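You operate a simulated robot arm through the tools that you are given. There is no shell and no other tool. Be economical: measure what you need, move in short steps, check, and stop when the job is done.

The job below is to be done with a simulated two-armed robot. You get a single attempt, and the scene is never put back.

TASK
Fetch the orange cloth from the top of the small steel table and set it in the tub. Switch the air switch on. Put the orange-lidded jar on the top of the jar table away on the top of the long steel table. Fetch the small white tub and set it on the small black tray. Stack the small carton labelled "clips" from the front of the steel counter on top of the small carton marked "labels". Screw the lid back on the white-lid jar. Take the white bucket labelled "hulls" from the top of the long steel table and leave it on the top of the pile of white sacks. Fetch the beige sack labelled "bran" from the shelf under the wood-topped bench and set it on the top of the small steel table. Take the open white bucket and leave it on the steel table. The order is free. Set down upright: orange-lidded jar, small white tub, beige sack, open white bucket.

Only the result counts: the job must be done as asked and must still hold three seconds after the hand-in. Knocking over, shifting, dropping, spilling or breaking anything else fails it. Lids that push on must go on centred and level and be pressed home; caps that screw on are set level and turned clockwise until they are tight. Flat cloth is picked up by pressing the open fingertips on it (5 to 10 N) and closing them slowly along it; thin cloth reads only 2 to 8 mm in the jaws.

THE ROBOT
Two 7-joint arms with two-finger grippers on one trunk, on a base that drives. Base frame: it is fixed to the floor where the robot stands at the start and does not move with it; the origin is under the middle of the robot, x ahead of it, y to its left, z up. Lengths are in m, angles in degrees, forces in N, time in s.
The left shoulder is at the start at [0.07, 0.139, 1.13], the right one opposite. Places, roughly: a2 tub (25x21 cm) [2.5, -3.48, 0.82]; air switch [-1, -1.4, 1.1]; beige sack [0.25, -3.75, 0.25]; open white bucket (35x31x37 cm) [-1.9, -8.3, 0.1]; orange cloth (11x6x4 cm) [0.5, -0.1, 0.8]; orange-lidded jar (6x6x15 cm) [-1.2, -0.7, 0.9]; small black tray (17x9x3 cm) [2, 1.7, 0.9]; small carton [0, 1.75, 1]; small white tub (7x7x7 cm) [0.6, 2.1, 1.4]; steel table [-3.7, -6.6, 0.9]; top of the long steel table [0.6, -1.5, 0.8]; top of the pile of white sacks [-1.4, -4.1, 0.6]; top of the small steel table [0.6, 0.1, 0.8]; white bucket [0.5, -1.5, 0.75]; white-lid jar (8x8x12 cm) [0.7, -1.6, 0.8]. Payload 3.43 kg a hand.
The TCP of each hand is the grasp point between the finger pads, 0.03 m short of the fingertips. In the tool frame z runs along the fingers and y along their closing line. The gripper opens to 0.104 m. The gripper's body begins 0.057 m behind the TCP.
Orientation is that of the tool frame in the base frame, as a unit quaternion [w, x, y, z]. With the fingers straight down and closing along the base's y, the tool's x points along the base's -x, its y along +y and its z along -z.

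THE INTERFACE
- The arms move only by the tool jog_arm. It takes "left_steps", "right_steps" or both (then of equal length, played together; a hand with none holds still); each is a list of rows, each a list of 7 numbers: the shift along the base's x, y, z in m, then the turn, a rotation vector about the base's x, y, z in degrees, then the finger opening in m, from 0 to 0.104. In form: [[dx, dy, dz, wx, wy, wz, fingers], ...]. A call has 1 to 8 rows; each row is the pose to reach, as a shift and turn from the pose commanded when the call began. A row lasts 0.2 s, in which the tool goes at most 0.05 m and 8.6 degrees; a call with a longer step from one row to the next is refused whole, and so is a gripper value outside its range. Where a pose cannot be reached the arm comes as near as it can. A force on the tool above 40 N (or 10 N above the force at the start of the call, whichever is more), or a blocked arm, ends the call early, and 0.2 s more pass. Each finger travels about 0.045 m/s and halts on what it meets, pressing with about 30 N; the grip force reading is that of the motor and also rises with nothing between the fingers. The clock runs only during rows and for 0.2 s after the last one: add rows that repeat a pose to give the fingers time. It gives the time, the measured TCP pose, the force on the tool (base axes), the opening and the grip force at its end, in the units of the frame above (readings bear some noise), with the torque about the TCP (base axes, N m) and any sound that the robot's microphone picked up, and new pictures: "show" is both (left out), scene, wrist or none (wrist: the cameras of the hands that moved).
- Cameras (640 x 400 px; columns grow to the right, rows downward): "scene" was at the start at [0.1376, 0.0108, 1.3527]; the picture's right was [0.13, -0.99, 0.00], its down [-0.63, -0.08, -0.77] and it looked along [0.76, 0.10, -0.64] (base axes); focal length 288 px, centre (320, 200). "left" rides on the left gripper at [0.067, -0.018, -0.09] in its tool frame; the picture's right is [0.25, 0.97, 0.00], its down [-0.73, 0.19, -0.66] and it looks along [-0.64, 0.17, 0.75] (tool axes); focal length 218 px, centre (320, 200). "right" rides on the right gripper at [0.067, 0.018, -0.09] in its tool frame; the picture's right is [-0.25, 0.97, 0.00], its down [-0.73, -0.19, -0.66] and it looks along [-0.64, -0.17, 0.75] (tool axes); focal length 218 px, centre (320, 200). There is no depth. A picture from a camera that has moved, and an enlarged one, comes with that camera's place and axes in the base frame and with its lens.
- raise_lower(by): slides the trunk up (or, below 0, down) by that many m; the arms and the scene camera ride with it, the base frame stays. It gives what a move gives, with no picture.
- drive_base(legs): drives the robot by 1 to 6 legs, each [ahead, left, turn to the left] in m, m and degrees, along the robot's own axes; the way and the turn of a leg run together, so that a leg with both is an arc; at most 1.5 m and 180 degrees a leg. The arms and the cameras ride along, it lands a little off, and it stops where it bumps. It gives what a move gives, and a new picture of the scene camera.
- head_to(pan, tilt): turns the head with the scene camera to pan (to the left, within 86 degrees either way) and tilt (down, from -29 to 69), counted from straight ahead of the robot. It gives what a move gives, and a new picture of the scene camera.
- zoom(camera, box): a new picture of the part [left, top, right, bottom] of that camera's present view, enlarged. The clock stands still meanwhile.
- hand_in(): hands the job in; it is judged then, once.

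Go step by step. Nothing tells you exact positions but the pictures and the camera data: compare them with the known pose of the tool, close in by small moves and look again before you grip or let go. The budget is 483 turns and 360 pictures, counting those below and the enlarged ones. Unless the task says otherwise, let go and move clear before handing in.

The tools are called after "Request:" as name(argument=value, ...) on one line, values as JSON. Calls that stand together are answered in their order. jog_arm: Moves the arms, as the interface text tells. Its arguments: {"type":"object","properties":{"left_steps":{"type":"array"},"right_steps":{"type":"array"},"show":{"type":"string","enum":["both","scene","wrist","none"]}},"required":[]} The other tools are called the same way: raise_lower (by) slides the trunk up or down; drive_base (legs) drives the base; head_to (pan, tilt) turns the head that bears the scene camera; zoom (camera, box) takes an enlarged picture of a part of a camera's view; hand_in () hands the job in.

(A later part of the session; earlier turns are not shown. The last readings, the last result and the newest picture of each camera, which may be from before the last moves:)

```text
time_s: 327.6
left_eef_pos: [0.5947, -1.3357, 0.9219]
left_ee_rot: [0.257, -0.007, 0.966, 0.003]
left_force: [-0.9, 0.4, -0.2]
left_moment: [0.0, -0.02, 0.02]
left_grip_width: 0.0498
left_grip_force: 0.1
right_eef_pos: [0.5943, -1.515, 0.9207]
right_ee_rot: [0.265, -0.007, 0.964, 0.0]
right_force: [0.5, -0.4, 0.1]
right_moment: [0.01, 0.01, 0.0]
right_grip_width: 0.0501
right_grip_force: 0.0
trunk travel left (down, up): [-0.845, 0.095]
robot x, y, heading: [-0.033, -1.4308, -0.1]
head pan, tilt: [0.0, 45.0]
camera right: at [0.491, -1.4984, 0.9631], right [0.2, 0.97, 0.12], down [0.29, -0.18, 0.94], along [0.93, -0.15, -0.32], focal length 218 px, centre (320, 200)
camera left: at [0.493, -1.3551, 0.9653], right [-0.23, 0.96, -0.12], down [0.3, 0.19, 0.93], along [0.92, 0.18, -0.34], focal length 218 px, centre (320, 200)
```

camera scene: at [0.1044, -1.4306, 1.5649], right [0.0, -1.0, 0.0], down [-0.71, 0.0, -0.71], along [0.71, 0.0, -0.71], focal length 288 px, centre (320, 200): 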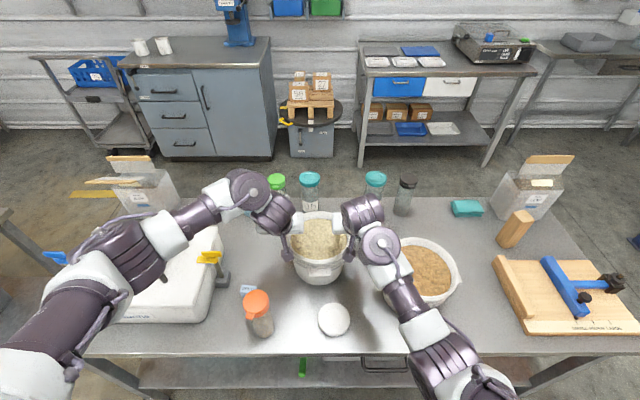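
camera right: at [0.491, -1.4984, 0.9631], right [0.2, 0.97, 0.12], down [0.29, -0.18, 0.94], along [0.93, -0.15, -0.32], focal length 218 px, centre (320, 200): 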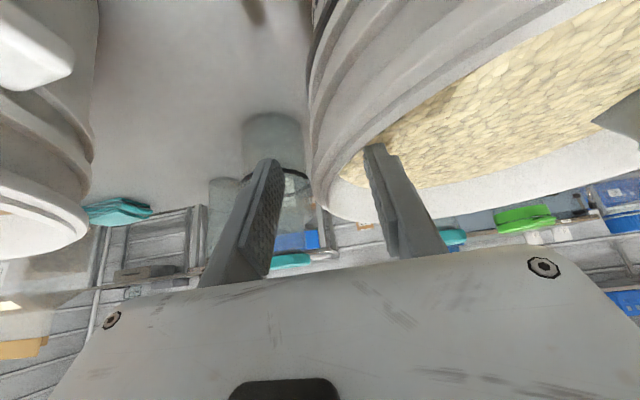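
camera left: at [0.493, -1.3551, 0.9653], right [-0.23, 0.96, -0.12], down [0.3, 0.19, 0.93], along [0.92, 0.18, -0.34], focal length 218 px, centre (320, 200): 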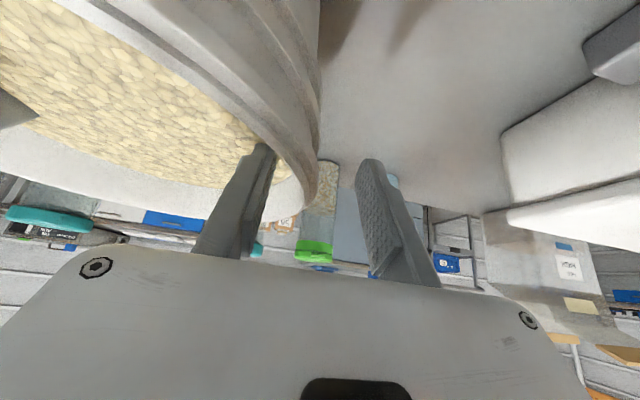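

Request:
jog_arm(left_steps=[[0, 0, -0.005, 0, 0, 0, 0.05], [0, 0, -0.005, 0, 0, 0, 0.035], [0, 0, -0.005, 0, 0, 0, 0.02], [0, 0, -0.005, 0, 0, 0, 0.01], [0, 0, -0.005, 0, 0, 0, 0], [0, 0, -0.005, 0, 0, 0, 0]], right_steps=[[0, 0, -0.005, 0, 0, 0, 0.05], [0, 0, -0.005, 0, 0, 0, 0.035], [0, 0, -0.005, 0, 0, 0, 0.02], [0, 0, -0.005, 0, 0, 0, 0.01], [0, 0, -0.005, 0, 0, 0, 0], [0, 0, -0.005, 0, 0, 0, 0]], show="both")

```text
time_s: 329.0
left_eef_pos: [0.5931, -1.3433, 0.915]
left_ee_rot: [0.257, -0.003, 0.966, -0.004]
left_force: [-2.1, -4.0, 0.4]
left_moment: [-0.07, 0.2, 0.59]
left_grip_width: 0.0118
left_grip_force: 30.1
right_eef_pos: [0.5941, -1.5089, 0.9153]
right_ee_rot: [0.264, -0.01, 0.964, 0.002]
right_force: [2.5, 4.6, -0.6]
right_moment: [-0.26, -0.17, -0.88]
right_grip_width: 0.0118
right_grip_force: 30.0
trunk travel left (down, up): [-0.845, 0.095]
robot x, y, heading: [-0.0301, -1.4309, -0.1]
head pan, tilt: [0.0, 45.0]
stopped in row 6 (left hand): the force on the tool passed its limit at 41 N (the readings are from after the stop); the commanded pose is now the measured one
camera scene: at [0.1055, -1.4302, 1.5646], right [0.0, -1.0, 0.0], down [-0.71, 0.0, -0.71], along [0.71, 0.0, -0.71], focal length 288 px, centre (320, 200)
camera right: at [0.4902, -1.4936, 0.9576], right [0.2, 0.97, 0.13], down [0.3, -0.18, 0.94], along [0.93, -0.15, -0.33], focal length 218 px, centre (320, 200)
camera left: at [0.4914, -1.3607, 0.96], right [-0.22, 0.97, -0.13], down [0.31, 0.2, 0.93], along [0.92, 0.17, -0.34], focal length 218 px, centre (320, 200)
```

scene: 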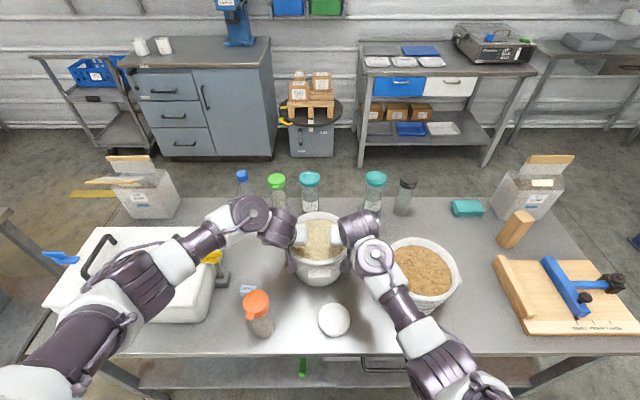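
right: 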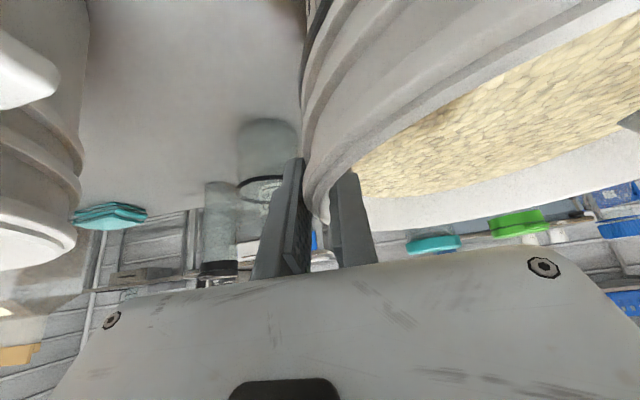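
left: 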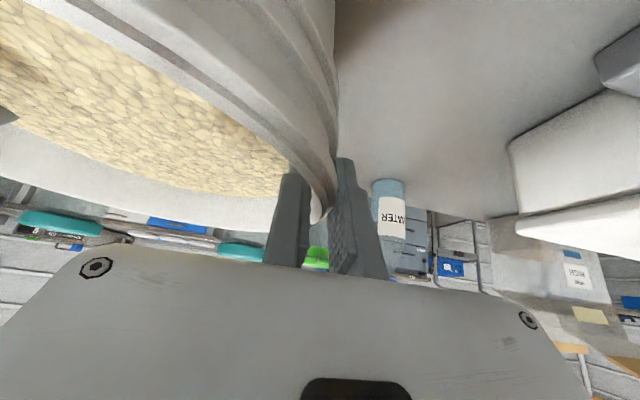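

Both hands hold the rim (12 mm). I lift with the trunk first so both rise together.

Request:
raise_lower(by=0.04)

Request:
zoom(camera="scene", box=[220, 160, 420, 340])

```text
time_s: 329.9
left_eef_pos: [0.5957, -1.3418, 0.9546]
left_ee_rot: [0.257, -0.003, 0.966, -0.004]
left_force: [-3.2, -4.4, -4.5]
left_moment: [-0.24, -0.12, 0.44]
left_grip_width: 0.0118
left_grip_force: 29.9
right_eef_pos: [0.5945, -1.5094, 0.9556]
right_ee_rot: [0.264, -0.012, 0.965, 0.003]
right_force: [2.9, 4.3, -9.2]
right_moment: [-0.19, 0.18, -0.98]
right_grip_width: 0.0119
right_grip_force: 30.0
trunk travel left (down, up): [-0.885, 0.055]
robot x, y, heading: [-0.0297, -1.4331, -0.1]
head pan, tilt: [0.0, 45.0]
```

```text
2.22 times, centred on (320, 250) of scene
camera zoom: at [0.1075, -1.4303, 1.6044], right [0.0, -1.0, 0.0], down [-0.71, 0.0, -0.71], along [0.71, 0.0, -0.71], focal length 641 px, centre (320, 89)
```

zoom: 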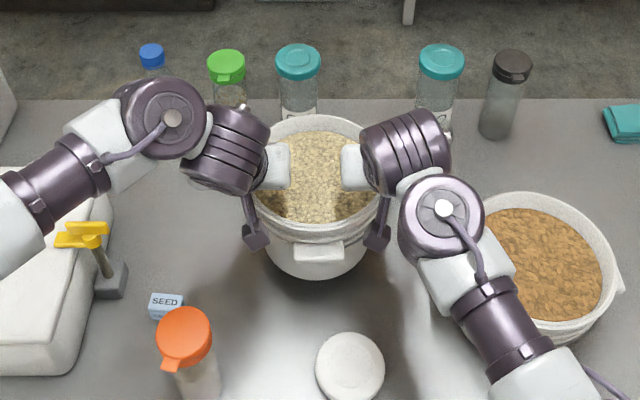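

The bucket is up and level (about 1.4 kg in total). I lift higher to clear the jar.

Request:
raise_lower(by=0.05)

Request:
jog_arm(left_steps=[[0, 0, 0.02, 0, 0, 0, 0], [0, 0, 0.04, 0, 0, 0, 0], [0, 0, 0.06, 0, 0, 0, 0], [0, 0, 0.08, 0, 0, 0, 0], [0, 0, 0.1, 0, 0, 0, 0], [0, 0, 0.12, 0, 0, 0, 0]], right_steps=[[0, 0, 0.02, 0, 0, 0, 0], [0, 0, 0.04, 0, 0, 0, 0], [0, 0, 0.06, 0, 0, 0, 0], [0, 0, 0.08, 0, 0, 0, 0], [0, 0, 0.1, 0, 0, 0, 0], [0, 0, 0.12, 0, 0, 0, 0]], show="scene")

```text
time_s: 330.8
left_eef_pos: [0.5941, -1.3412, 1.0051]
left_ee_rot: [0.256, -0.003, 0.967, -0.004]
left_force: [-2.4, -5.1, -4.7]
left_moment: [-0.27, 0.05, 0.4]
left_grip_width: 0.0114
left_grip_force: 29.7
right_eef_pos: [0.596, -1.5096, 1.0053]
right_ee_rot: [0.264, -0.012, 0.965, 0.003]
right_force: [3.9, 4.9, -11.0]
right_moment: [-0.2, 0.02, -0.95]
right_grip_width: 0.012
right_grip_force: 30.1
trunk travel left (down, up): [-0.935, 0.005]
robot x, y, heading: [-0.0286, -1.432, -0.1]
head pan, tilt: [0.0, 45.0]
```

```text
time_s: 332.2
left_eef_pos: [0.5943, -1.3426, 1.127]
left_ee_rot: [0.256, -0.004, 0.967, -0.004]
left_force: [-3.8, -6.4, -1.9]
left_moment: [-0.45, 0.07, 0.33]
left_grip_width: 0.0115
left_grip_force: 30.6
right_eef_pos: [0.5949, -1.5089, 1.1266]
right_ee_rot: [0.264, -0.011, 0.964, 0.003]
right_force: [4.1, 7.1, -11.2]
right_moment: [-0.26, -0.09, -0.92]
right_grip_width: 0.0121
right_grip_force: 30.2
trunk travel left (down, up): [-0.935, 0.005]
robot x, y, heading: [-0.0293, -1.4269, -0.2]
head pan, tilt: [0.0, 45.0]
camera scene: at [0.1061, -1.4306, 1.6545], right [0.0, -1.0, 0.0], down [-0.71, 0.0, -0.71], along [0.71, 0.0, -0.71], focal length 288 px, centre (320, 200)
```

scene: 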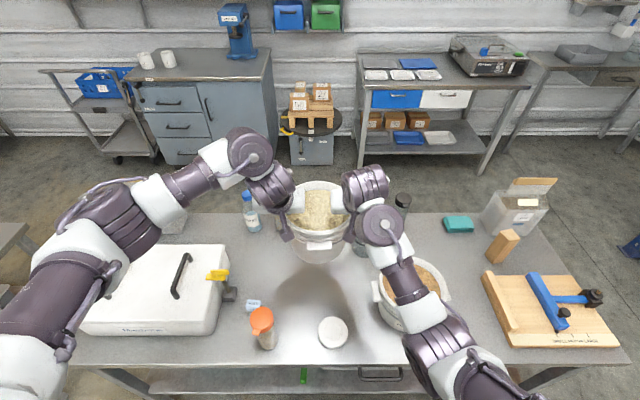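

Clear. I back out and turn south toward the sack pile.

Request:
drive_base(legs=[[-0.38, 0, 0], [0, 0, -90], [0.6, 0, 0]])

Request:
head_to(pan=-12, tilt=25)

```text
time_s: 341.5
left_eef_pos: [-0.3546, -2.664, 1.1276]
left_ee_rot: [0.177, 0.689, 0.678, -0.187]
left_force: [-7.7, 1.8, -4.6]
left_moment: [0.0, -0.04, 0.86]
left_grip_width: 0.0119
left_grip_force: 29.6
right_eef_pos: [-0.523, -2.6608, 1.1269]
right_ee_rot: [0.187, 0.682, 0.682, -0.187]
right_force: [8.6, -1.6, -8.4]
right_moment: [0.09, 0.24, -1.02]
right_grip_width: 0.0123
right_grip_force: 29.9
trunk travel left (down, up): [-0.935, 0.005]
robot x, y, heading: [-0.4278, -2.0397, -91.3]
head pan, tilt: [0.0, 45.0]
camera scene: at [-0.4287, -2.1715, 1.6547], right [-1.0, 0.03, 0.0], down [0.02, 0.71, -0.71], along [-0.02, -0.71, -0.71], focal length 288 px, centre (320, 200)
```

scene: 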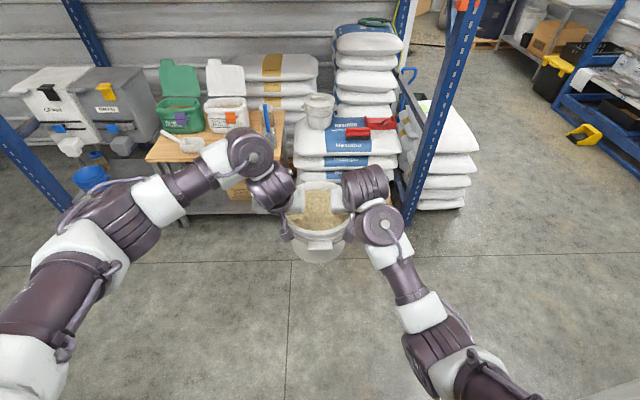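

```text
time_s: 342.3
left_eef_pos: [-0.3544, -2.6674, 1.1248]
left_ee_rot: [0.177, 0.688, 0.679, -0.184]
left_force: [-1.8, 1.3, -6.7]
left_moment: [-0.11, 0.05, 0.74]
left_grip_width: 0.0116
left_grip_force: 30.3
right_eef_pos: [-0.522, -2.6626, 1.1249]
right_ee_rot: [0.186, 0.683, 0.681, -0.187]
right_force: [2.5, -2.1, -8.9]
right_moment: [0.21, 0.15, -0.99]
right_grip_width: 0.012
right_grip_force: 30.0
trunk travel left (down, up): [-0.935, 0.005]
robot x, y, heading: [-0.4296, -2.0374, -91.3]
head pan, tilt: [-12.0, 25.0]
camera scene: at [-0.448, -2.1825, 1.6849], right [-0.97, 0.23, 0.0], down [0.1, 0.41, -0.9], along [-0.21, -0.88, -0.43], focal length 288 px, centre (320, 200)
```

scene: 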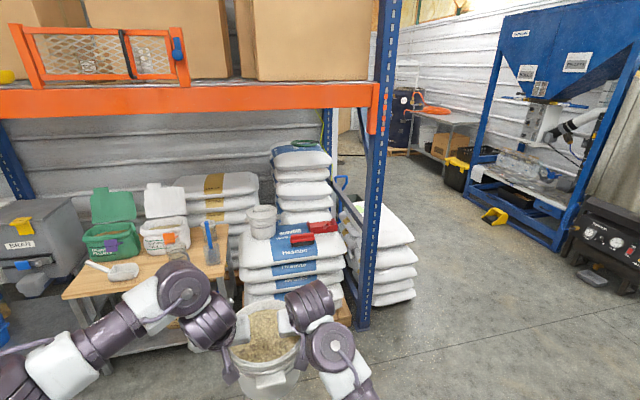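

The pile of plain white sacks is right of the blue post, near [-1.35, -3.95]. I check the hood's south end before choosing a path.

Request:
head_to(pan=-70, tilt=40)

```text
time_s: 343.6
left_eef_pos: [-0.3548, -2.6663, 1.1253]
left_ee_rot: [0.176, 0.689, 0.678, -0.186]
left_force: [-2.4, 2.0, -5.5]
left_moment: [0.0, 0.04, 0.77]
left_grip_width: 0.0119
left_grip_force: 29.8
right_eef_pos: [-0.5218, -2.6623, 1.1258]
right_ee_rot: [0.187, 0.681, 0.683, -0.187]
right_force: [2.4, -1.4, -8.5]
right_moment: [0.03, 0.24, -0.96]
right_grip_width: 0.012
right_grip_force: 30.5
trunk travel left (down, up): [-0.935, 0.005]
robot x, y, heading: [-0.4279, -2.0356, -91.6]
head pan, tilt: [-70.0, 40.0]
camera scene: at [-0.5072, -2.1194, 1.6619], right [-0.32, 0.95, 0.0], down [0.61, 0.21, -0.77], along [-0.73, -0.24, -0.64], focal length 288 px, centre (320, 200)
```

scene: 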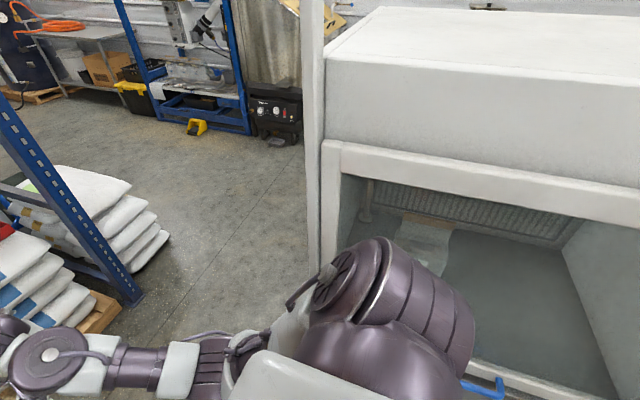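

The hood ends at y≈-2.3. I go south, face west past the post, then turn south again in front of the pile.

Request:
drive_base(legs=[[0.71, 0, 1.5], [0, 0, -90], [0.85, 0, 0], [0, 0, 90]])

Request:
head_to(pan=0, tilt=40)

```text
time_s: 359.2
left_eef_pos: [-1.2166, -3.3623, 1.126]
left_ee_rot: [0.175, 0.692, 0.675, -0.187]
left_force: [-10.3, 1.2, -5.5]
left_moment: [-0.01, -0.07, 0.87]
left_grip_width: 0.0121
left_grip_force: 29.5
right_eef_pos: [-1.384, -3.3578, 1.1261]
right_ee_rot: [0.186, 0.685, 0.679, -0.187]
right_force: [8.7, -1.4, -8.4]
right_moment: [0.1, 0.31, -1.03]
right_grip_width: 0.0122
right_grip_force: 30.8
trunk travel left (down, up): [-0.935, 0.005]
robot x, y, heading: [-1.2845, -2.736, -92.2]
head pan, tilt: [-70.0, 40.0]
camera scene: at [-1.3641, -2.8147, 1.6619], right [-0.31, 0.95, 0.0], down [0.61, 0.2, -0.77], along [-0.73, -0.24, -0.64], focal length 288 px, centre (320, 200)
```

scene: 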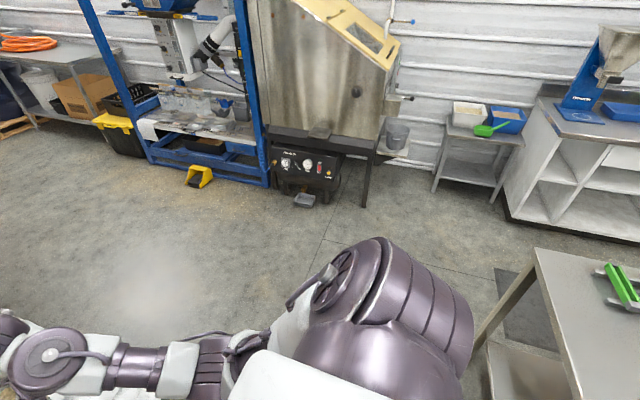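

```text
time_s: 360.6
left_eef_pos: [-1.2166, -3.3621, 1.1244]
left_ee_rot: [0.176, 0.693, 0.674, -0.187]
left_force: [-2.1, 1.7, -6.0]
left_moment: [0.05, 0.04, 0.78]
left_grip_width: 0.0118
left_grip_force: 29.9
right_eef_pos: [-1.3836, -3.3583, 1.1251]
right_ee_rot: [0.186, 0.685, 0.679, -0.187]
right_force: [1.7, 0.0, -9.0]
right_moment: [0.05, 0.31, -1.02]
right_grip_width: 0.012
right_grip_force: 29.4
trunk travel left (down, up): [-0.935, 0.005]
robot x, y, heading: [-1.2827, -2.7365, -92.0]
head pan, tilt: [0.0, 40.0]
camera scene: at [-1.2856, -2.8734, 1.6618], right [-1.0, 0.04, 0.0], down [0.02, 0.64, -0.76], along [-0.03, -0.76, -0.64], focal length 288 px, centre (320, 200)
```

scene: 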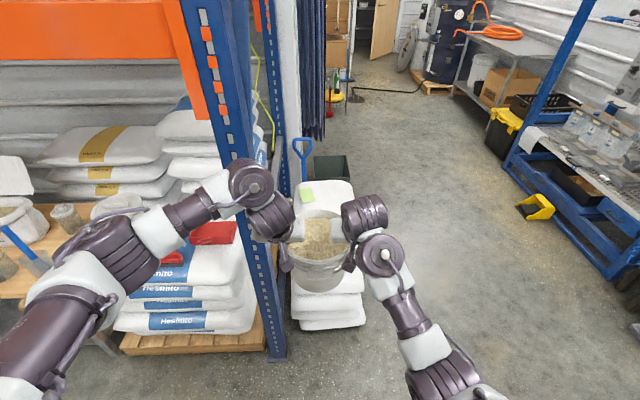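

The left forearm would strike the post from this side, so I'll approach the pile from the west, facing east: turn, move west, turn round and slide south.

Request:
drive_base(legs=[[0, 0, -88], [0.74, 0, 0], [0, 0, 90], [0, 0, 90]])

Request:
head_to(pan=-35, tilt=40)

```text
time_s: 376.1
left_eef_pos: [-1.4036, -2.6388, 1.126]
left_ee_rot: [0.256, -0.012, 0.966, -0.003]
left_force: [-0.4, -15.7, -5.5]
left_moment: [0.14, 0.0, 0.93]
left_grip_width: 0.0126
left_grip_force: 29.6
right_eef_pos: [-1.4004, -2.8055, 1.1249]
right_ee_rot: [0.264, -0.022, 0.964, 0.007]
right_force: [1.4, 15.2, -9.7]
right_moment: [-0.49, 0.11, -1.09]
right_grip_width: 0.0122
right_grip_force: 30.2
trunk travel left (down, up): [-0.935, 0.005]
robot x, y, heading: [-2.0273, -2.7368, 1.2]
head pan, tilt: [0.0, 40.0]
camera scene: at [-1.8864, -2.7368, 1.6618], right [0.02, -1.0, 0.0], down [-0.64, -0.01, -0.76], along [0.76, 0.01, -0.64], focal length 288 px, centre (320, 200)
```

scene: 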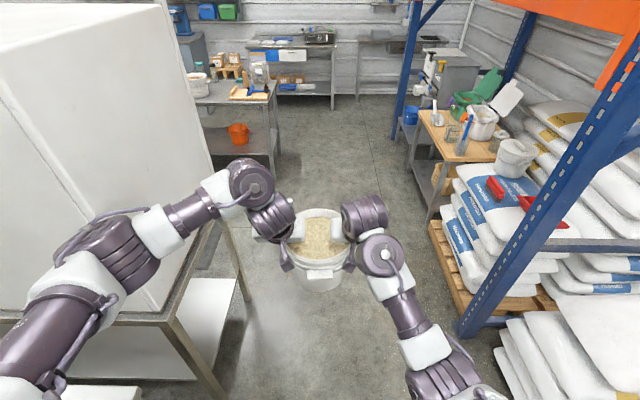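

```text
time_s: 377.1
left_eef_pos: [-1.4044, -2.6389, 1.1253]
left_ee_rot: [0.256, -0.013, 0.967, -0.002]
left_force: [-0.6, -2.1, -4.7]
left_moment: [-0.08, -0.02, 0.82]
left_grip_width: 0.0128
left_grip_force: 29.6
right_eef_pos: [-1.4001, -2.8068, 1.1255]
right_ee_rot: [0.264, -0.02, 0.964, 0.005]
right_force: [1.6, 2.3, -9.2]
right_moment: [-0.32, 0.13, -1.05]
right_grip_width: 0.0122
right_grip_force: 30.1
trunk travel left (down, up): [-0.935, 0.005]
robot x, y, heading: [-2.03, -2.7362, 1.0]
head pan, tilt: [-35.0, 40.0]
camera scene: at [-1.9009, -2.7852, 1.6618], right [-0.56, -0.83, 0.0], down [-0.53, 0.36, -0.77], along [0.63, -0.43, -0.64], focal length 288 px, centre (320, 200)
```

scene: 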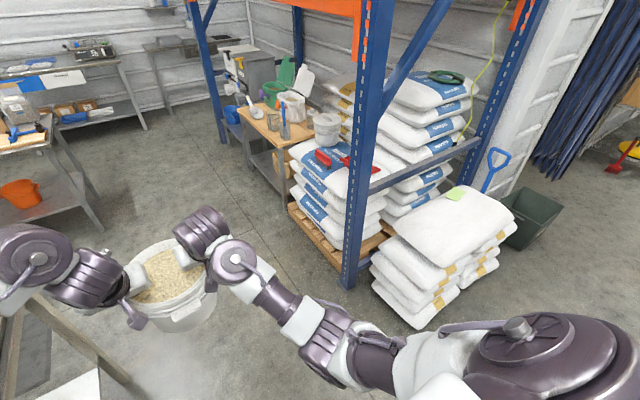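

The view is clear. The top sack's middle is near [-1.40, -3.95], z≈0.57. I slide south so that the bucket is above it.

Request:
drive_base(legs=[[0, 0, -1], [0, -1.22, 0]])

Request:
head_to(pan=0, tilt=48)

```text
time_s: 383.6
left_eef_pos: [-1.4026, -3.8734, 1.1265]
left_ee_rot: [0.257, -0.004, 0.967, -0.005]
left_force: [-1.9, -2.0, -4.3]
left_moment: [-0.03, 0.01, 0.82]
left_grip_width: 0.0124
left_grip_force: 30.4
right_eef_pos: [-1.4015, -4.0398, 1.1254]
right_ee_rot: [0.265, -0.012, 0.964, 0.003]
right_force: [1.7, 3.1, -9.4]
right_moment: [-0.37, 0.07, -1.04]
right_grip_width: 0.0126
right_grip_force: 30.6
trunk travel left (down, up): [-0.935, 0.005]
robot x, y, heading: [-2.0298, -3.962, 0.1]
head pan, tilt: [-35.0, 40.0]
camera scene: at [-1.9021, -4.0111, 1.6618], right [-0.57, -0.82, 0.0], down [-0.53, 0.37, -0.77], along [0.63, -0.44, -0.64], focal length 288 px, centre (320, 200)
```

scene: 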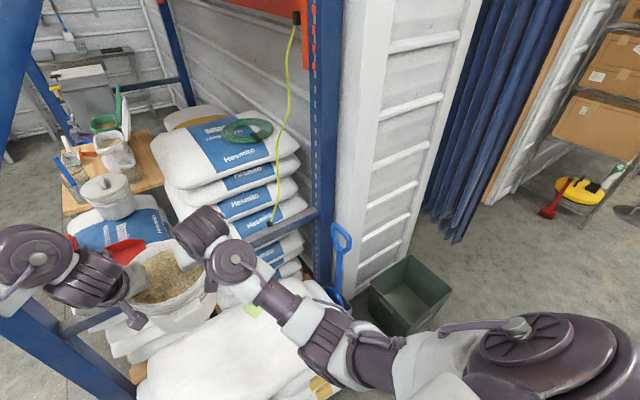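

```text
time_s: 384.6
left_eef_pos: [-1.4041, -3.8748, 1.1254]
left_ee_rot: [0.256, -0.004, 0.967, -0.005]
left_force: [-1.5, -1.3, -3.9]
left_moment: [-0.09, -0.06, 0.77]
left_grip_width: 0.0123
left_grip_force: 29.2
right_eef_pos: [-1.4009, -4.041, 1.126]
right_ee_rot: [0.264, -0.013, 0.964, 0.004]
right_force: [0.9, 2.3, -10.1]
right_moment: [-0.37, 0.16, -1.06]
right_grip_width: 0.0122
right_grip_force: 29.8
trunk travel left (down, up): [-0.935, 0.005]
robot x, y, heading: [-2.0228, -3.9598, 0.1]
head pan, tilt: [0.0, 48.0]
camera scene: at [-1.8929, -3.9634, 1.6503], right [0.0, -1.0, 0.0], down [-0.74, 0.0, -0.67], along [0.67, 0.0, -0.74], focal length 288 px, centre (320, 200)
```

scene: 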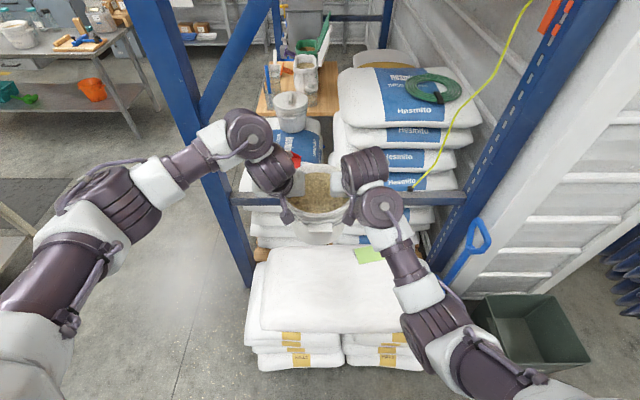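

The bucket is nearly over the middle of the pile. I shift 5 cm and lower with the trunk.

Request:
drive_base(legs=[[0, -0.05, 0]])

Request:
raise_lower(by=-0.3)

Request:
head_to(pan=0, tilt=40)

```text
time_s: 385.5
left_eef_pos: [-1.4017, -3.9136, 1.1252]
left_ee_rot: [0.255, -0.007, 0.967, -0.007]
left_force: [-3.1, 0.5, -3.4]
left_moment: [-0.21, 0.21, 0.63]
left_grip_width: 0.0122
left_grip_force: 30.0
right_eef_pos: [-1.403, -4.0802, 1.1254]
right_ee_rot: [0.263, -0.015, 0.965, 0.0]
right_force: [2.4, 3.7, -10.9]
right_moment: [-0.53, -0.08, -1.2]
right_grip_width: 0.0123
right_grip_force: 29.9
trunk travel left (down, up): [-0.935, 0.005]
robot x, y, heading: [-2.0273, -4.0137, 0.2]
head pan, tilt: [0.0, 48.0]
camera scene: at [-1.8928, -3.9999, 1.6502], right [0.0, -1.0, 0.01], down [-0.74, -0.01, -0.67], along [0.67, -0.01, -0.74], focal length 288 px, centre (320, 200)
```

scene: 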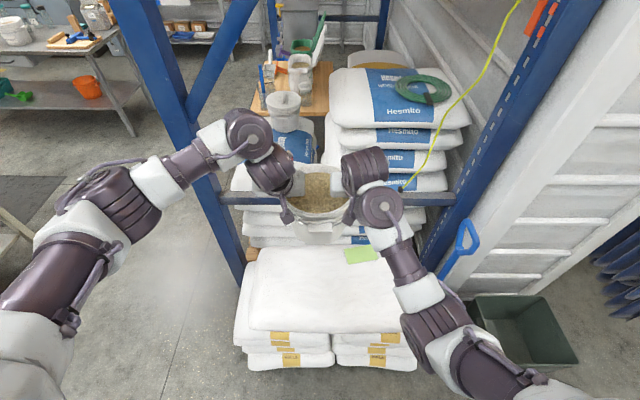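

```text
time_s: 388.5
left_eef_pos: [-1.4042, -3.9225, 0.8252]
left_ee_rot: [0.256, -0.005, 0.967, -0.004]
left_force: [-1.6, -1.8, -5.5]
left_moment: [-0.03, 0.0, 0.77]
left_grip_width: 0.0121
left_grip_force: 30.3
right_eef_pos: [-1.4021, -4.0891, 0.8262]
right_ee_rot: [0.263, -0.013, 0.965, 0.003]
right_force: [1.9, 1.3, -9.2]
right_moment: [-0.34, 0.12, -1.04]
right_grip_width: 0.0123
right_grip_force: 30.0
trunk travel left (down, up): [-0.635, 0.305]
robot x, y, heading: [-2.0293, -4.015, 0.2]
head pan, tilt: [0.0, 48.0]
```

```text
time_s: 389.2
left_eef_pos: [-1.4037, -3.9228, 0.825]
left_ee_rot: [0.255, -0.006, 0.967, -0.004]
left_force: [-0.8, -1.5, -4.8]
left_moment: [-0.02, 0.0, 0.78]
left_grip_width: 0.0127
left_grip_force: 30.2
right_eef_pos: [-1.403, -4.0892, 0.8256]
right_ee_rot: [0.265, -0.014, 0.964, 0.003]
right_force: [1.6, 1.6, -9.8]
right_moment: [-0.31, 0.12, -1.03]
right_grip_width: 0.0123
right_grip_force: 29.9
trunk travel left (down, up): [-0.635, 0.305]
robot x, y, heading: [-2.0289, -4.0159, 0.3]
head pan, tilt: [0.0, 40.0]
camera scene: at [-1.8873, -4.0129, 1.3617], right [0.0, -1.0, 0.0], down [-0.64, 0.0, -0.76], along [0.76, 0.0, -0.64], focal length 288 px, centre (320, 200)
```

scene: 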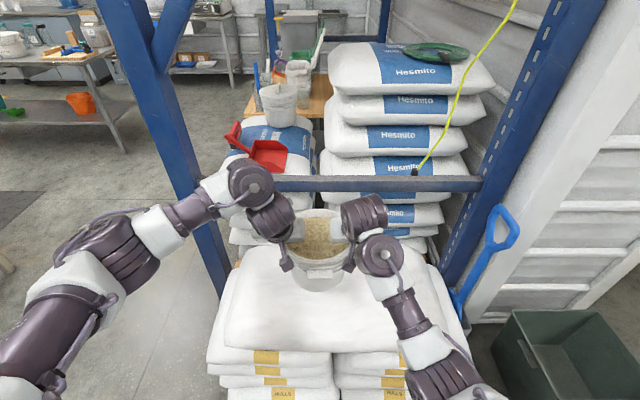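

Request:
jog_arm(left_steps=[[0, 0, -0.015, 0, 0, 0, 0], [0, 0, -0.03, 0, 0, 0, 0], [0, 0, -0.045, 0, 0, 0, 0], [0, 0, -0.06, 0, 0, 0, 0], [0, 0, -0.07, 0, 0, 0, 0], [0, 0, -0.08, 0, 0, 0, 0], [0, 0, -0.088, 0, 0, 0, 0], [0, 0, -0.095, 0, 0, 0, 0]], right_steps=[[0, 0, -0.015, 0, 0, 0, 0], [0, 0, -0.03, 0, 0, 0, 0], [0, 0, -0.045, 0, 0, 0, 0], [0, 0, -0.06, 0, 0, 0, 0], [0, 0, -0.07, 0, 0, 0, 0], [0, 0, -0.08, 0, 0, 0, 0], [0, 0, -0.088, 0, 0, 0, 0], [0, 0, -0.095, 0, 0, 0, 0]], show="scene")

```text
time_s: 391.0
left_eef_pos: [-1.4042, -3.922, 0.7376]
left_ee_rot: [0.262, -0.008, 0.965, -0.005]
left_force: [-0.3, 3.0, 24.8]
left_moment: [-0.27, 1.18, 0.71]
left_grip_width: 0.0121
left_grip_force: 30.4
right_eef_pos: [-1.4039, -4.0882, 0.7366]
right_ee_rot: [0.269, -0.012, 0.963, 0.005]
right_force: [6.6, -2.9, 12.1]
right_moment: [-0.06, 1.31, -1.08]
right_grip_width: 0.0126
right_grip_force: 29.9
trunk travel left (down, up): [-0.635, 0.305]
robot x, y, heading: [-2.0252, -4.0112, 0.1]
head pan, tilt: [0.0, 40.0]
camera scene: at [-1.8935, -4.0131, 1.3636], right [0.0, -1.0, 0.0], down [-0.64, 0.0, -0.77], along [0.77, 0.0, -0.64], focal length 288 px, centre (320, 200)
```

scene: 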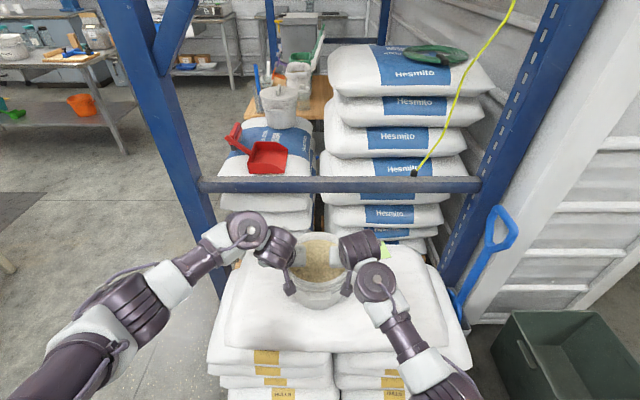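

Request:
zoom(camera="scene", box=[200, 190, 480, 370])

```text
2.22 times, centred on (340, 280) of scene
camera zoom: at [-1.8935, -4.0131, 1.3636], right [0.0, -1.0, 0.0], down [-0.64, 0.0, -0.77], along [0.77, 0.0, -0.64], focal length 641 px, centre (276, 22)
```

zoom: 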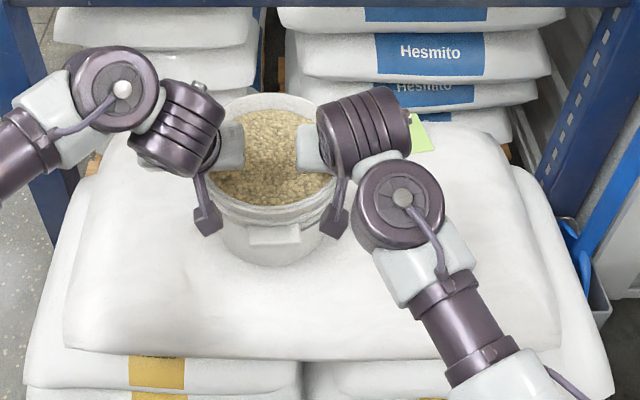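

The bucket sits near the middle of the top sack and upright. I ease off, open both hands together and lift clear.

Request:
jog_arm(left_steps=[[0, 0, 0.004, 0, 0, 0, 0], [0, 0, 0.006, 0, 0, 0, 0.02], [0, 0, 0.006, 0, 0, 0, 0.035], [0, 0, 0.006, 0, 0, 0, 0.045], [0, 0, 0.02, 0, 0, 0, 0.045], [0, 0, 0.05, 0, 0, 0, 0.045], [0, 0, 0.09, 0, 0, 0, 0.045], [0, 0, 0.13, 0, 0, 0, 0.045]], right_steps=[[0, 0, 0.004, 0, 0, 0, 0], [0, 0, 0.006, 0, 0, 0, 0.02], [0, 0, 0.006, 0, 0, 0, 0.035], [0, 0, 0.006, 0, 0, 0, 0.045], [0, 0, 0.02, 0, 0, 0, 0.045], [0, 0, 0.05, 0, 0, 0, 0.045], [0, 0, 0.09, 0, 0, 0, 0.045], [0, 0, 0.13, 0, 0, 0, 0.045]], show="scene")

```text
time_s: 392.8
left_eef_pos: [-1.4065, -3.922, 0.8611]
left_ee_rot: [0.257, -0.006, 0.966, -0.002]
left_force: [-1.0, 0.4, -0.3]
left_moment: [0.01, -0.04, 0.0]
left_grip_width: 0.0449
left_grip_force: 0.1
right_eef_pos: [-1.4042, -4.0886, 0.8617]
right_ee_rot: [0.265, -0.014, 0.964, 0.004]
right_force: [-0.2, -0.4, -0.2]
right_moment: [-0.04, -0.06, 0.02]
right_grip_width: 0.045
right_grip_force: 0.1
trunk travel left (down, up): [-0.635, 0.305]
robot x, y, heading: [-2.029, -4.0119, 0.1]
head pan, tilt: [0.0, 40.0]
camera scene: at [-1.8907, -4.0133, 1.362], right [0.0, -1.0, 0.0], down [-0.64, 0.0, -0.77], along [0.77, 0.0, -0.64], focal length 288 px, centre (320, 200)
```

scene: 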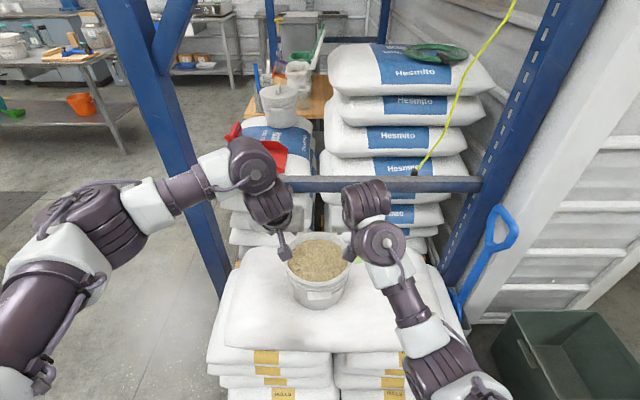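

The hulls bucket stands on the white sacks. Next is the large open bucket further south: I back off, turn south and look.

Request:
drive_base(legs=[[-0.2, 0, 0], [0, 0, -90]])

Request:
raise_lower(by=0.25)

Request:
head_to(pan=0, tilt=15)

```text
time_s: 398.3
left_eef_pos: [-2.1459, -4.6372, 0.8615]
left_ee_rot: [0.178, 0.683, 0.684, -0.185]
left_force: [0.3, -0.3, 0.0]
left_moment: [-0.02, -0.02, -0.01]
left_grip_width: 0.0451
left_grip_force: 0.0
right_eef_pos: [-2.312, -4.6365, 0.862]
right_ee_rot: [0.189, 0.675, 0.689, -0.185]
right_force: [0.3, 0.1, -0.4]
right_moment: [0.0, 0.01, 0.01]
right_grip_width: 0.0449
right_grip_force: 0.1
trunk travel left (down, up): [-0.635, 0.305]
robot x, y, heading: [-2.2332, -4.0119, -90.5]
head pan, tilt: [0.0, 40.0]
camera scene: at [-2.2285, -4.1487, 1.362], right [-1.0, 0.01, 0.0], down [0.01, 0.64, -0.77], along [-0.01, -0.77, -0.64], focal length 288 px, centre (320, 200)
```

scene: 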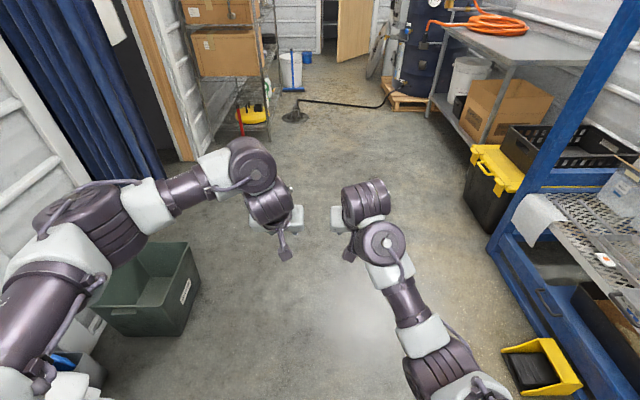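

```text
time_s: 400.9
left_eef_pos: [-2.1464, -4.6365, 1.1109]
left_ee_rot: [0.178, 0.684, 0.683, -0.184]
left_force: [0.1, 0.5, 0.1]
left_moment: [0.02, 0.04, -0.04]
left_grip_width: 0.045
left_grip_force: 0.0
right_eef_pos: [-2.3134, -4.6358, 1.1124]
right_ee_rot: [0.189, 0.675, 0.688, -0.186]
right_force: [0.5, 0.4, -0.2]
right_moment: [-0.03, -0.03, -0.02]
right_grip_width: 0.045
right_grip_force: 0.0
trunk travel left (down, up): [-0.885, 0.055]
robot x, y, heading: [-2.2266, -4.0117, -90.8]
head pan, tilt: [0.0, 40.0]
```

```text
time_s: 401.8
left_eef_pos: [-2.1452, -4.6384, 1.1111]
left_ee_rot: [0.178, 0.683, 0.684, -0.184]
left_force: [-0.1, 0.3, 0.3]
left_moment: [-0.04, -0.05, 0.01]
left_grip_width: 0.0452
left_grip_force: 0.1
right_eef_pos: [-2.3128, -4.6368, 1.1118]
right_ee_rot: [0.188, 0.676, 0.688, -0.186]
right_force: [0.1, -0.1, -0.1]
right_moment: [0.04, 0.0, -0.01]
right_grip_width: 0.045
right_grip_force: 0.1
trunk travel left (down, up): [-0.885, 0.055]
robot x, y, heading: [-2.2295, -4.0168, -90.6]
head pan, tilt: [0.0, 15.0]
camera scene: at [-2.2285, -4.1571, 1.6515], right [-1.0, 0.01, 0.0], down [0.0, 0.26, -0.97], along [-0.01, -0.97, -0.26], focal length 288 px, centre (320, 200)
```

scene: 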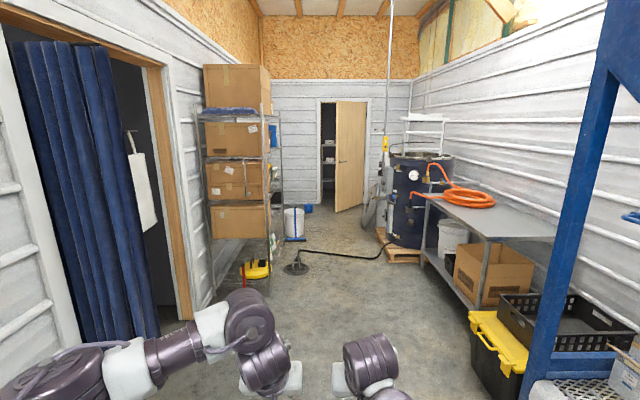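

The open white bucket is far ahead, near [-1.87, -8.4], with something blue beside it and a hose on the floor. I drive closer to look.

Request:
drive_base(legs=[[1.3, -0.05, 0.6], [1.2, 0, 0]])

Request:
head_to(pan=8, tilt=25)

```text
time_s: 413.9
left_eef_pos: [-2.1843, -7.1306, 1.1103]
left_ee_rot: [0.18, 0.678, 0.689, -0.182]
left_force: [-0.8, -0.3, -0.1]
left_moment: [0.04, 0.03, 0.0]
left_grip_width: 0.0452
left_grip_force: 0.0
right_eef_pos: [-2.35, -7.131, 1.1115]
right_ee_rot: [0.19, 0.671, 0.692, -0.184]
right_force: [-0.1, -1.0, -1.1]
right_moment: [0.01, -0.01, 0.01]
right_grip_width: 0.0448
right_grip_force: 0.1
trunk travel left (down, up): [-0.885, 0.055]
robot x, y, heading: [-2.2764, -6.508, -90.1]
head pan, tilt: [0.0, 15.0]
camera scene: at [-2.2735, -6.6511, 1.6517], right [-1.0, 0.0, 0.0], down [0.0, 0.26, -0.97], along [0.0, -0.97, -0.26], focal length 288 px, centre (320, 200)
```

scene: 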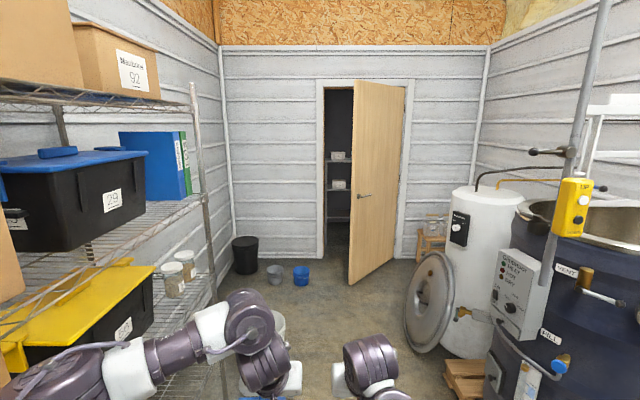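

```text
time_s: 414.7
left_eef_pos: [-2.184, -7.1305, 1.1112]
left_ee_rot: [0.18, 0.678, 0.689, -0.183]
left_force: [-0.2, -0.1, -0.6]
left_moment: [-0.03, 0.02, 0.0]
left_grip_width: 0.0446
left_grip_force: 0.1
right_eef_pos: [-2.3505, -7.131, 1.1113]
right_ee_rot: [0.19, 0.671, 0.692, -0.185]
right_force: [0.5, 1.2, 0.5]
right_moment: [-0.03, -0.01, -0.02]
right_grip_width: 0.0449
right_grip_force: 0.1
trunk travel left (down, up): [-0.885, 0.055]
robot x, y, heading: [-2.2775, -6.5069, -89.8]
head pan, tilt: [8.0, 25.0]
camera scene: at [-2.2607, -6.6499, 1.6354], right [-0.99, -0.14, 0.0], down [-0.06, 0.42, -0.91], along [0.13, -0.9, -0.42], focal length 288 px, centre (320, 200)
```

scene: 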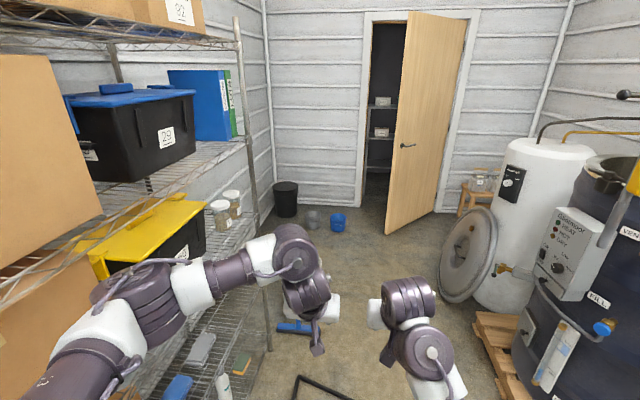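

The hands block the view, so I spread them apart.

Request:
jog_arm(left_steps=[[0.03, 0.03, 0.02, 0, 0, 0, 0.045], [0.06, 0.06, 0.04, 0, 0, 0, 0.045], [0.09, 0.09, 0.06, 0, 0, 0, 0.045], [0.12, 0.12, 0.08, 0, 0, 0, 0.045], [0.14, 0.15, 0.1, 0, 0, 0, 0.045]], right_steps=[[-0.03, 0.03, 0.02, 0, 0, 0, 0.045], [-0.06, 0.06, 0.04, 0, 0, 0, 0.045], [-0.09, 0.09, 0.06, 0, 0, 0, 0.045], [-0.12, 0.12, 0.08, 0, 0, 0, 0.045], [-0.14, 0.15, 0.1, 0, 0, 0, 0.045]], show="none")

Request:
head_to(pan=6, tilt=42)

```text
time_s: 415.9
left_eef_pos: [-2.0319, -6.9902, 1.2109]
left_ee_rot: [0.178, 0.68, 0.687, -0.185]
left_force: [0.2, 0.1, 0.2]
left_moment: [-0.03, -0.03, 0.0]
left_grip_width: 0.0451
left_grip_force: 0.1
left hand out of reach, approached as far as the arm can: row 4, 5
right_eef_pos: [-2.488, -7.0172, 1.1258]
right_ee_rot: [0.191, 0.671, 0.692, -0.185]
right_force: [-0.2, -0.7, -0.1]
right_moment: [0.0, -0.04, -0.01]
right_grip_width: 0.0451
right_grip_force: 0.1
right hand out of reach, approached as far as the arm can: row 3, 4, 5
trunk travel left (down, up): [-0.885, 0.055]
robot x, y, heading: [-2.2754, -6.5108, -89.6]
head pan, tilt: [8.0, 25.0]
```

```text
time_s: 416.7
left_eef_pos: [-2.0315, -6.993, 1.2097]
left_ee_rot: [0.178, 0.68, 0.688, -0.184]
left_force: [0.4, 0.4, -0.5]
left_moment: [0.01, 0.01, -0.04]
left_grip_width: 0.0453
left_grip_force: 0.0
right_eef_pos: [-2.4865, -7.0213, 1.1239]
right_ee_rot: [0.191, 0.671, 0.693, -0.184]
right_force: [0.2, 0.7, -0.2]
right_moment: [0.01, 0.02, 0.03]
right_grip_width: 0.0452
right_grip_force: 0.2
trunk travel left (down, up): [-0.885, 0.055]
robot x, y, heading: [-2.2763, -6.5056, -89.7]
head pan, tilt: [6.0, 42.0]
camera scene: at [-2.2639, -6.6431, 1.609], right [-0.99, -0.11, 0.0], down [-0.07, 0.67, -0.74], along [0.08, -0.74, -0.67], focal length 288 px, centre (320, 200)
```

scene: 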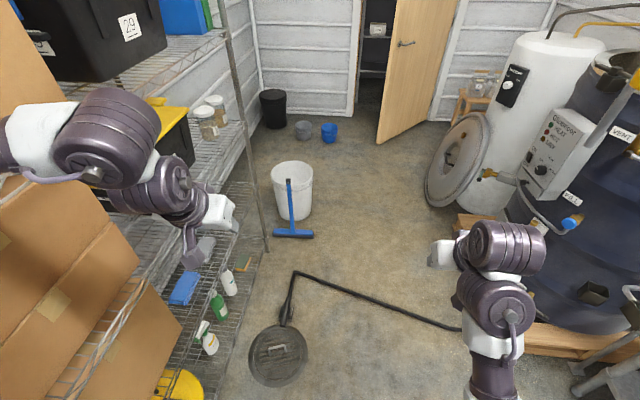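

Request:
zoom(camera="scene", box=[240, 130, 350, 260])

```text
3.08 times, centred on (295, 195) of scene
camera zoom: at [-2.2639, -6.6431, 1.609], right [-0.99, -0.11, 0.0], down [-0.07, 0.67, -0.74], along [0.08, -0.74, -0.67], focal length 888 px, centre (397, 215)
```

zoom: 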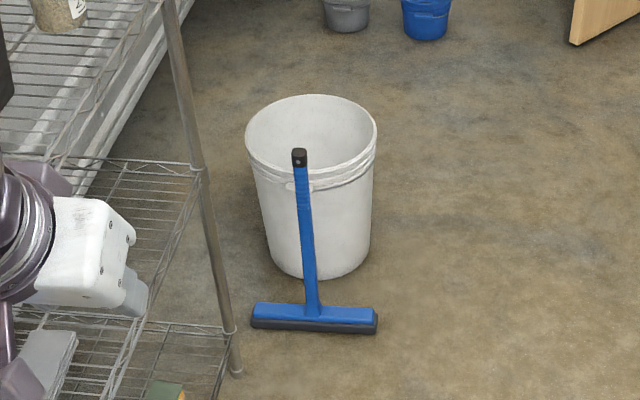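

A small squeegee leans against the bucket's front, and the hose crosses the only way in. I move right, clear of the drain, and edge forward over the hose.

Request:
drive_base(legs=[[0, -0.12, 0], [0.45, 0, 0]])

Request:
head_to(pan=0, tilt=60)

```text
time_s: 420.2
left_eef_pos: [-2.1465, -7.4429, 1.2107]
left_ee_rot: [0.179, 0.678, 0.689, -0.184]
left_force: [0.1, 0.1, 0.1]
left_moment: [0.03, -0.02, -0.02]
left_grip_width: 0.045
left_grip_force: 0.1
right_eef_pos: [-2.6014, -7.4717, 1.1244]
right_ee_rot: [0.191, 0.67, 0.694, -0.185]
right_force: [0.0, 0.4, 0.2]
right_moment: [-0.02, 0.03, -0.02]
right_grip_width: 0.045
right_grip_force: 0.0
trunk travel left (down, up): [-0.885, 0.055]
robot x, y, heading: [-2.3922, -6.9602, -89.4]
head pan, tilt: [6.0, 42.0]
camera scene: at [-2.3803, -7.0918, 1.6093], right [-0.99, -0.11, 0.0], down [-0.08, 0.66, -0.74], along [0.08, -0.74, -0.67], focal length 288 px, centre (320, 200)
```

scene: 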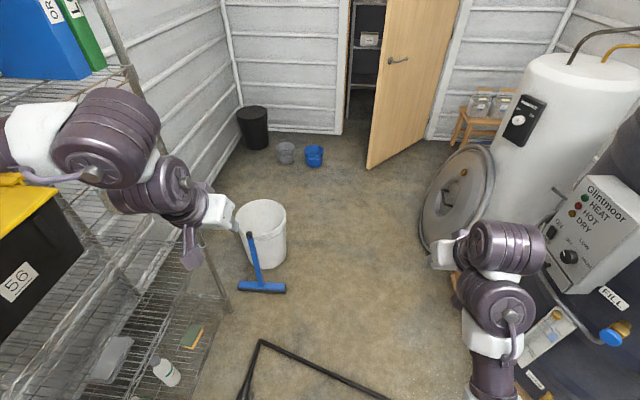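

```text
time_s: 421.0
left_eef_pos: [-2.1465, -7.444, 1.2092]
left_ee_rot: [0.179, 0.678, 0.689, -0.183]
left_force: [0.5, -0.4, 0.1]
left_moment: [0.04, 0.01, 0.02]
left_grip_width: 0.0449
left_grip_force: 0.1
right_eef_pos: [-2.6015, -7.4735, 1.1226]
right_ee_rot: [0.191, 0.67, 0.694, -0.183]
right_force: [-0.9, -0.5, -0.6]
right_moment: [0.02, 0.01, 0.0]
right_grip_width: 0.0448
right_grip_force: 0.1
trunk travel left (down, up): [-0.885, 0.055]
robot x, y, heading: [-2.3948, -6.9576, -89.6]
head pan, tilt: [0.0, 60.0]
camera scene: at [-2.3892, -7.0782, 1.5853], right [-1.0, -0.01, 0.0], down [-0.01, 0.87, -0.5], along [0.0, -0.5, -0.87], focal length 288 px, centre (320, 200)
```

scene: 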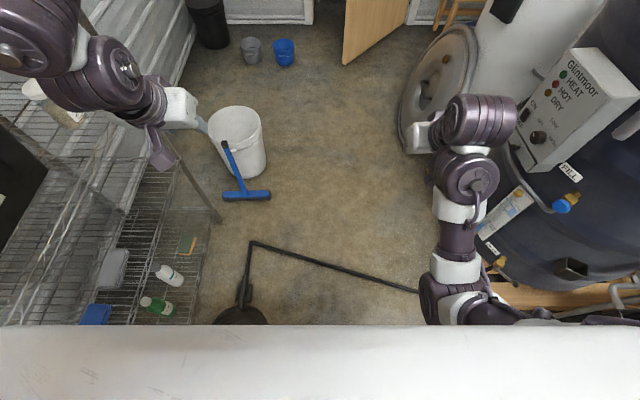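

Request:
drive_base(legs=[[0.45, 0, 0]])

```text
time_s: 423.7
left_eef_pos: [-2.1423, -7.8916, 1.2111]
left_ee_rot: [0.179, 0.678, 0.689, -0.183]
left_force: [-0.4, 0.3, -0.7]
left_moment: [-0.02, -0.02, 0.02]
left_grip_width: 0.0448
left_grip_force: 0.1
right_eef_pos: [-2.5969, -7.9206, 1.1237]
right_ee_rot: [0.191, 0.669, 0.694, -0.185]
right_force: [-0.1, -0.6, 0.5]
right_moment: [-0.01, 0.04, 0.01]
right_grip_width: 0.0449
right_grip_force: 0.1
trunk travel left (down, up): [-0.885, 0.055]
robot x, y, heading: [-2.3858, -7.4075, -89.4]
head pan, tilt: [0.0, 60.0]
camera scene: at [-2.385, -7.5241, 1.5855], right [-1.0, -0.01, 0.0], down [-0.01, 0.87, -0.5], along [0.0, -0.5, -0.87], focal length 288 px, centre (320, 200)
```

scene: 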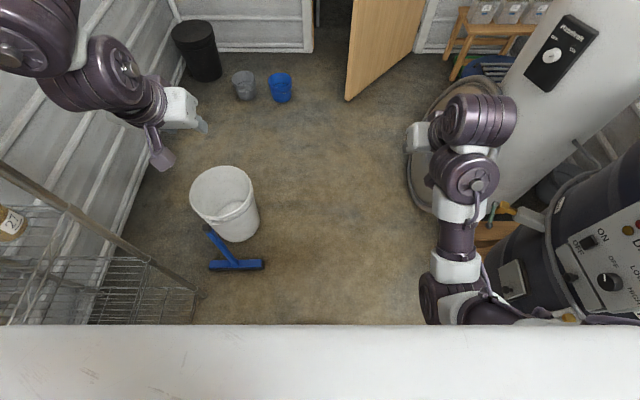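

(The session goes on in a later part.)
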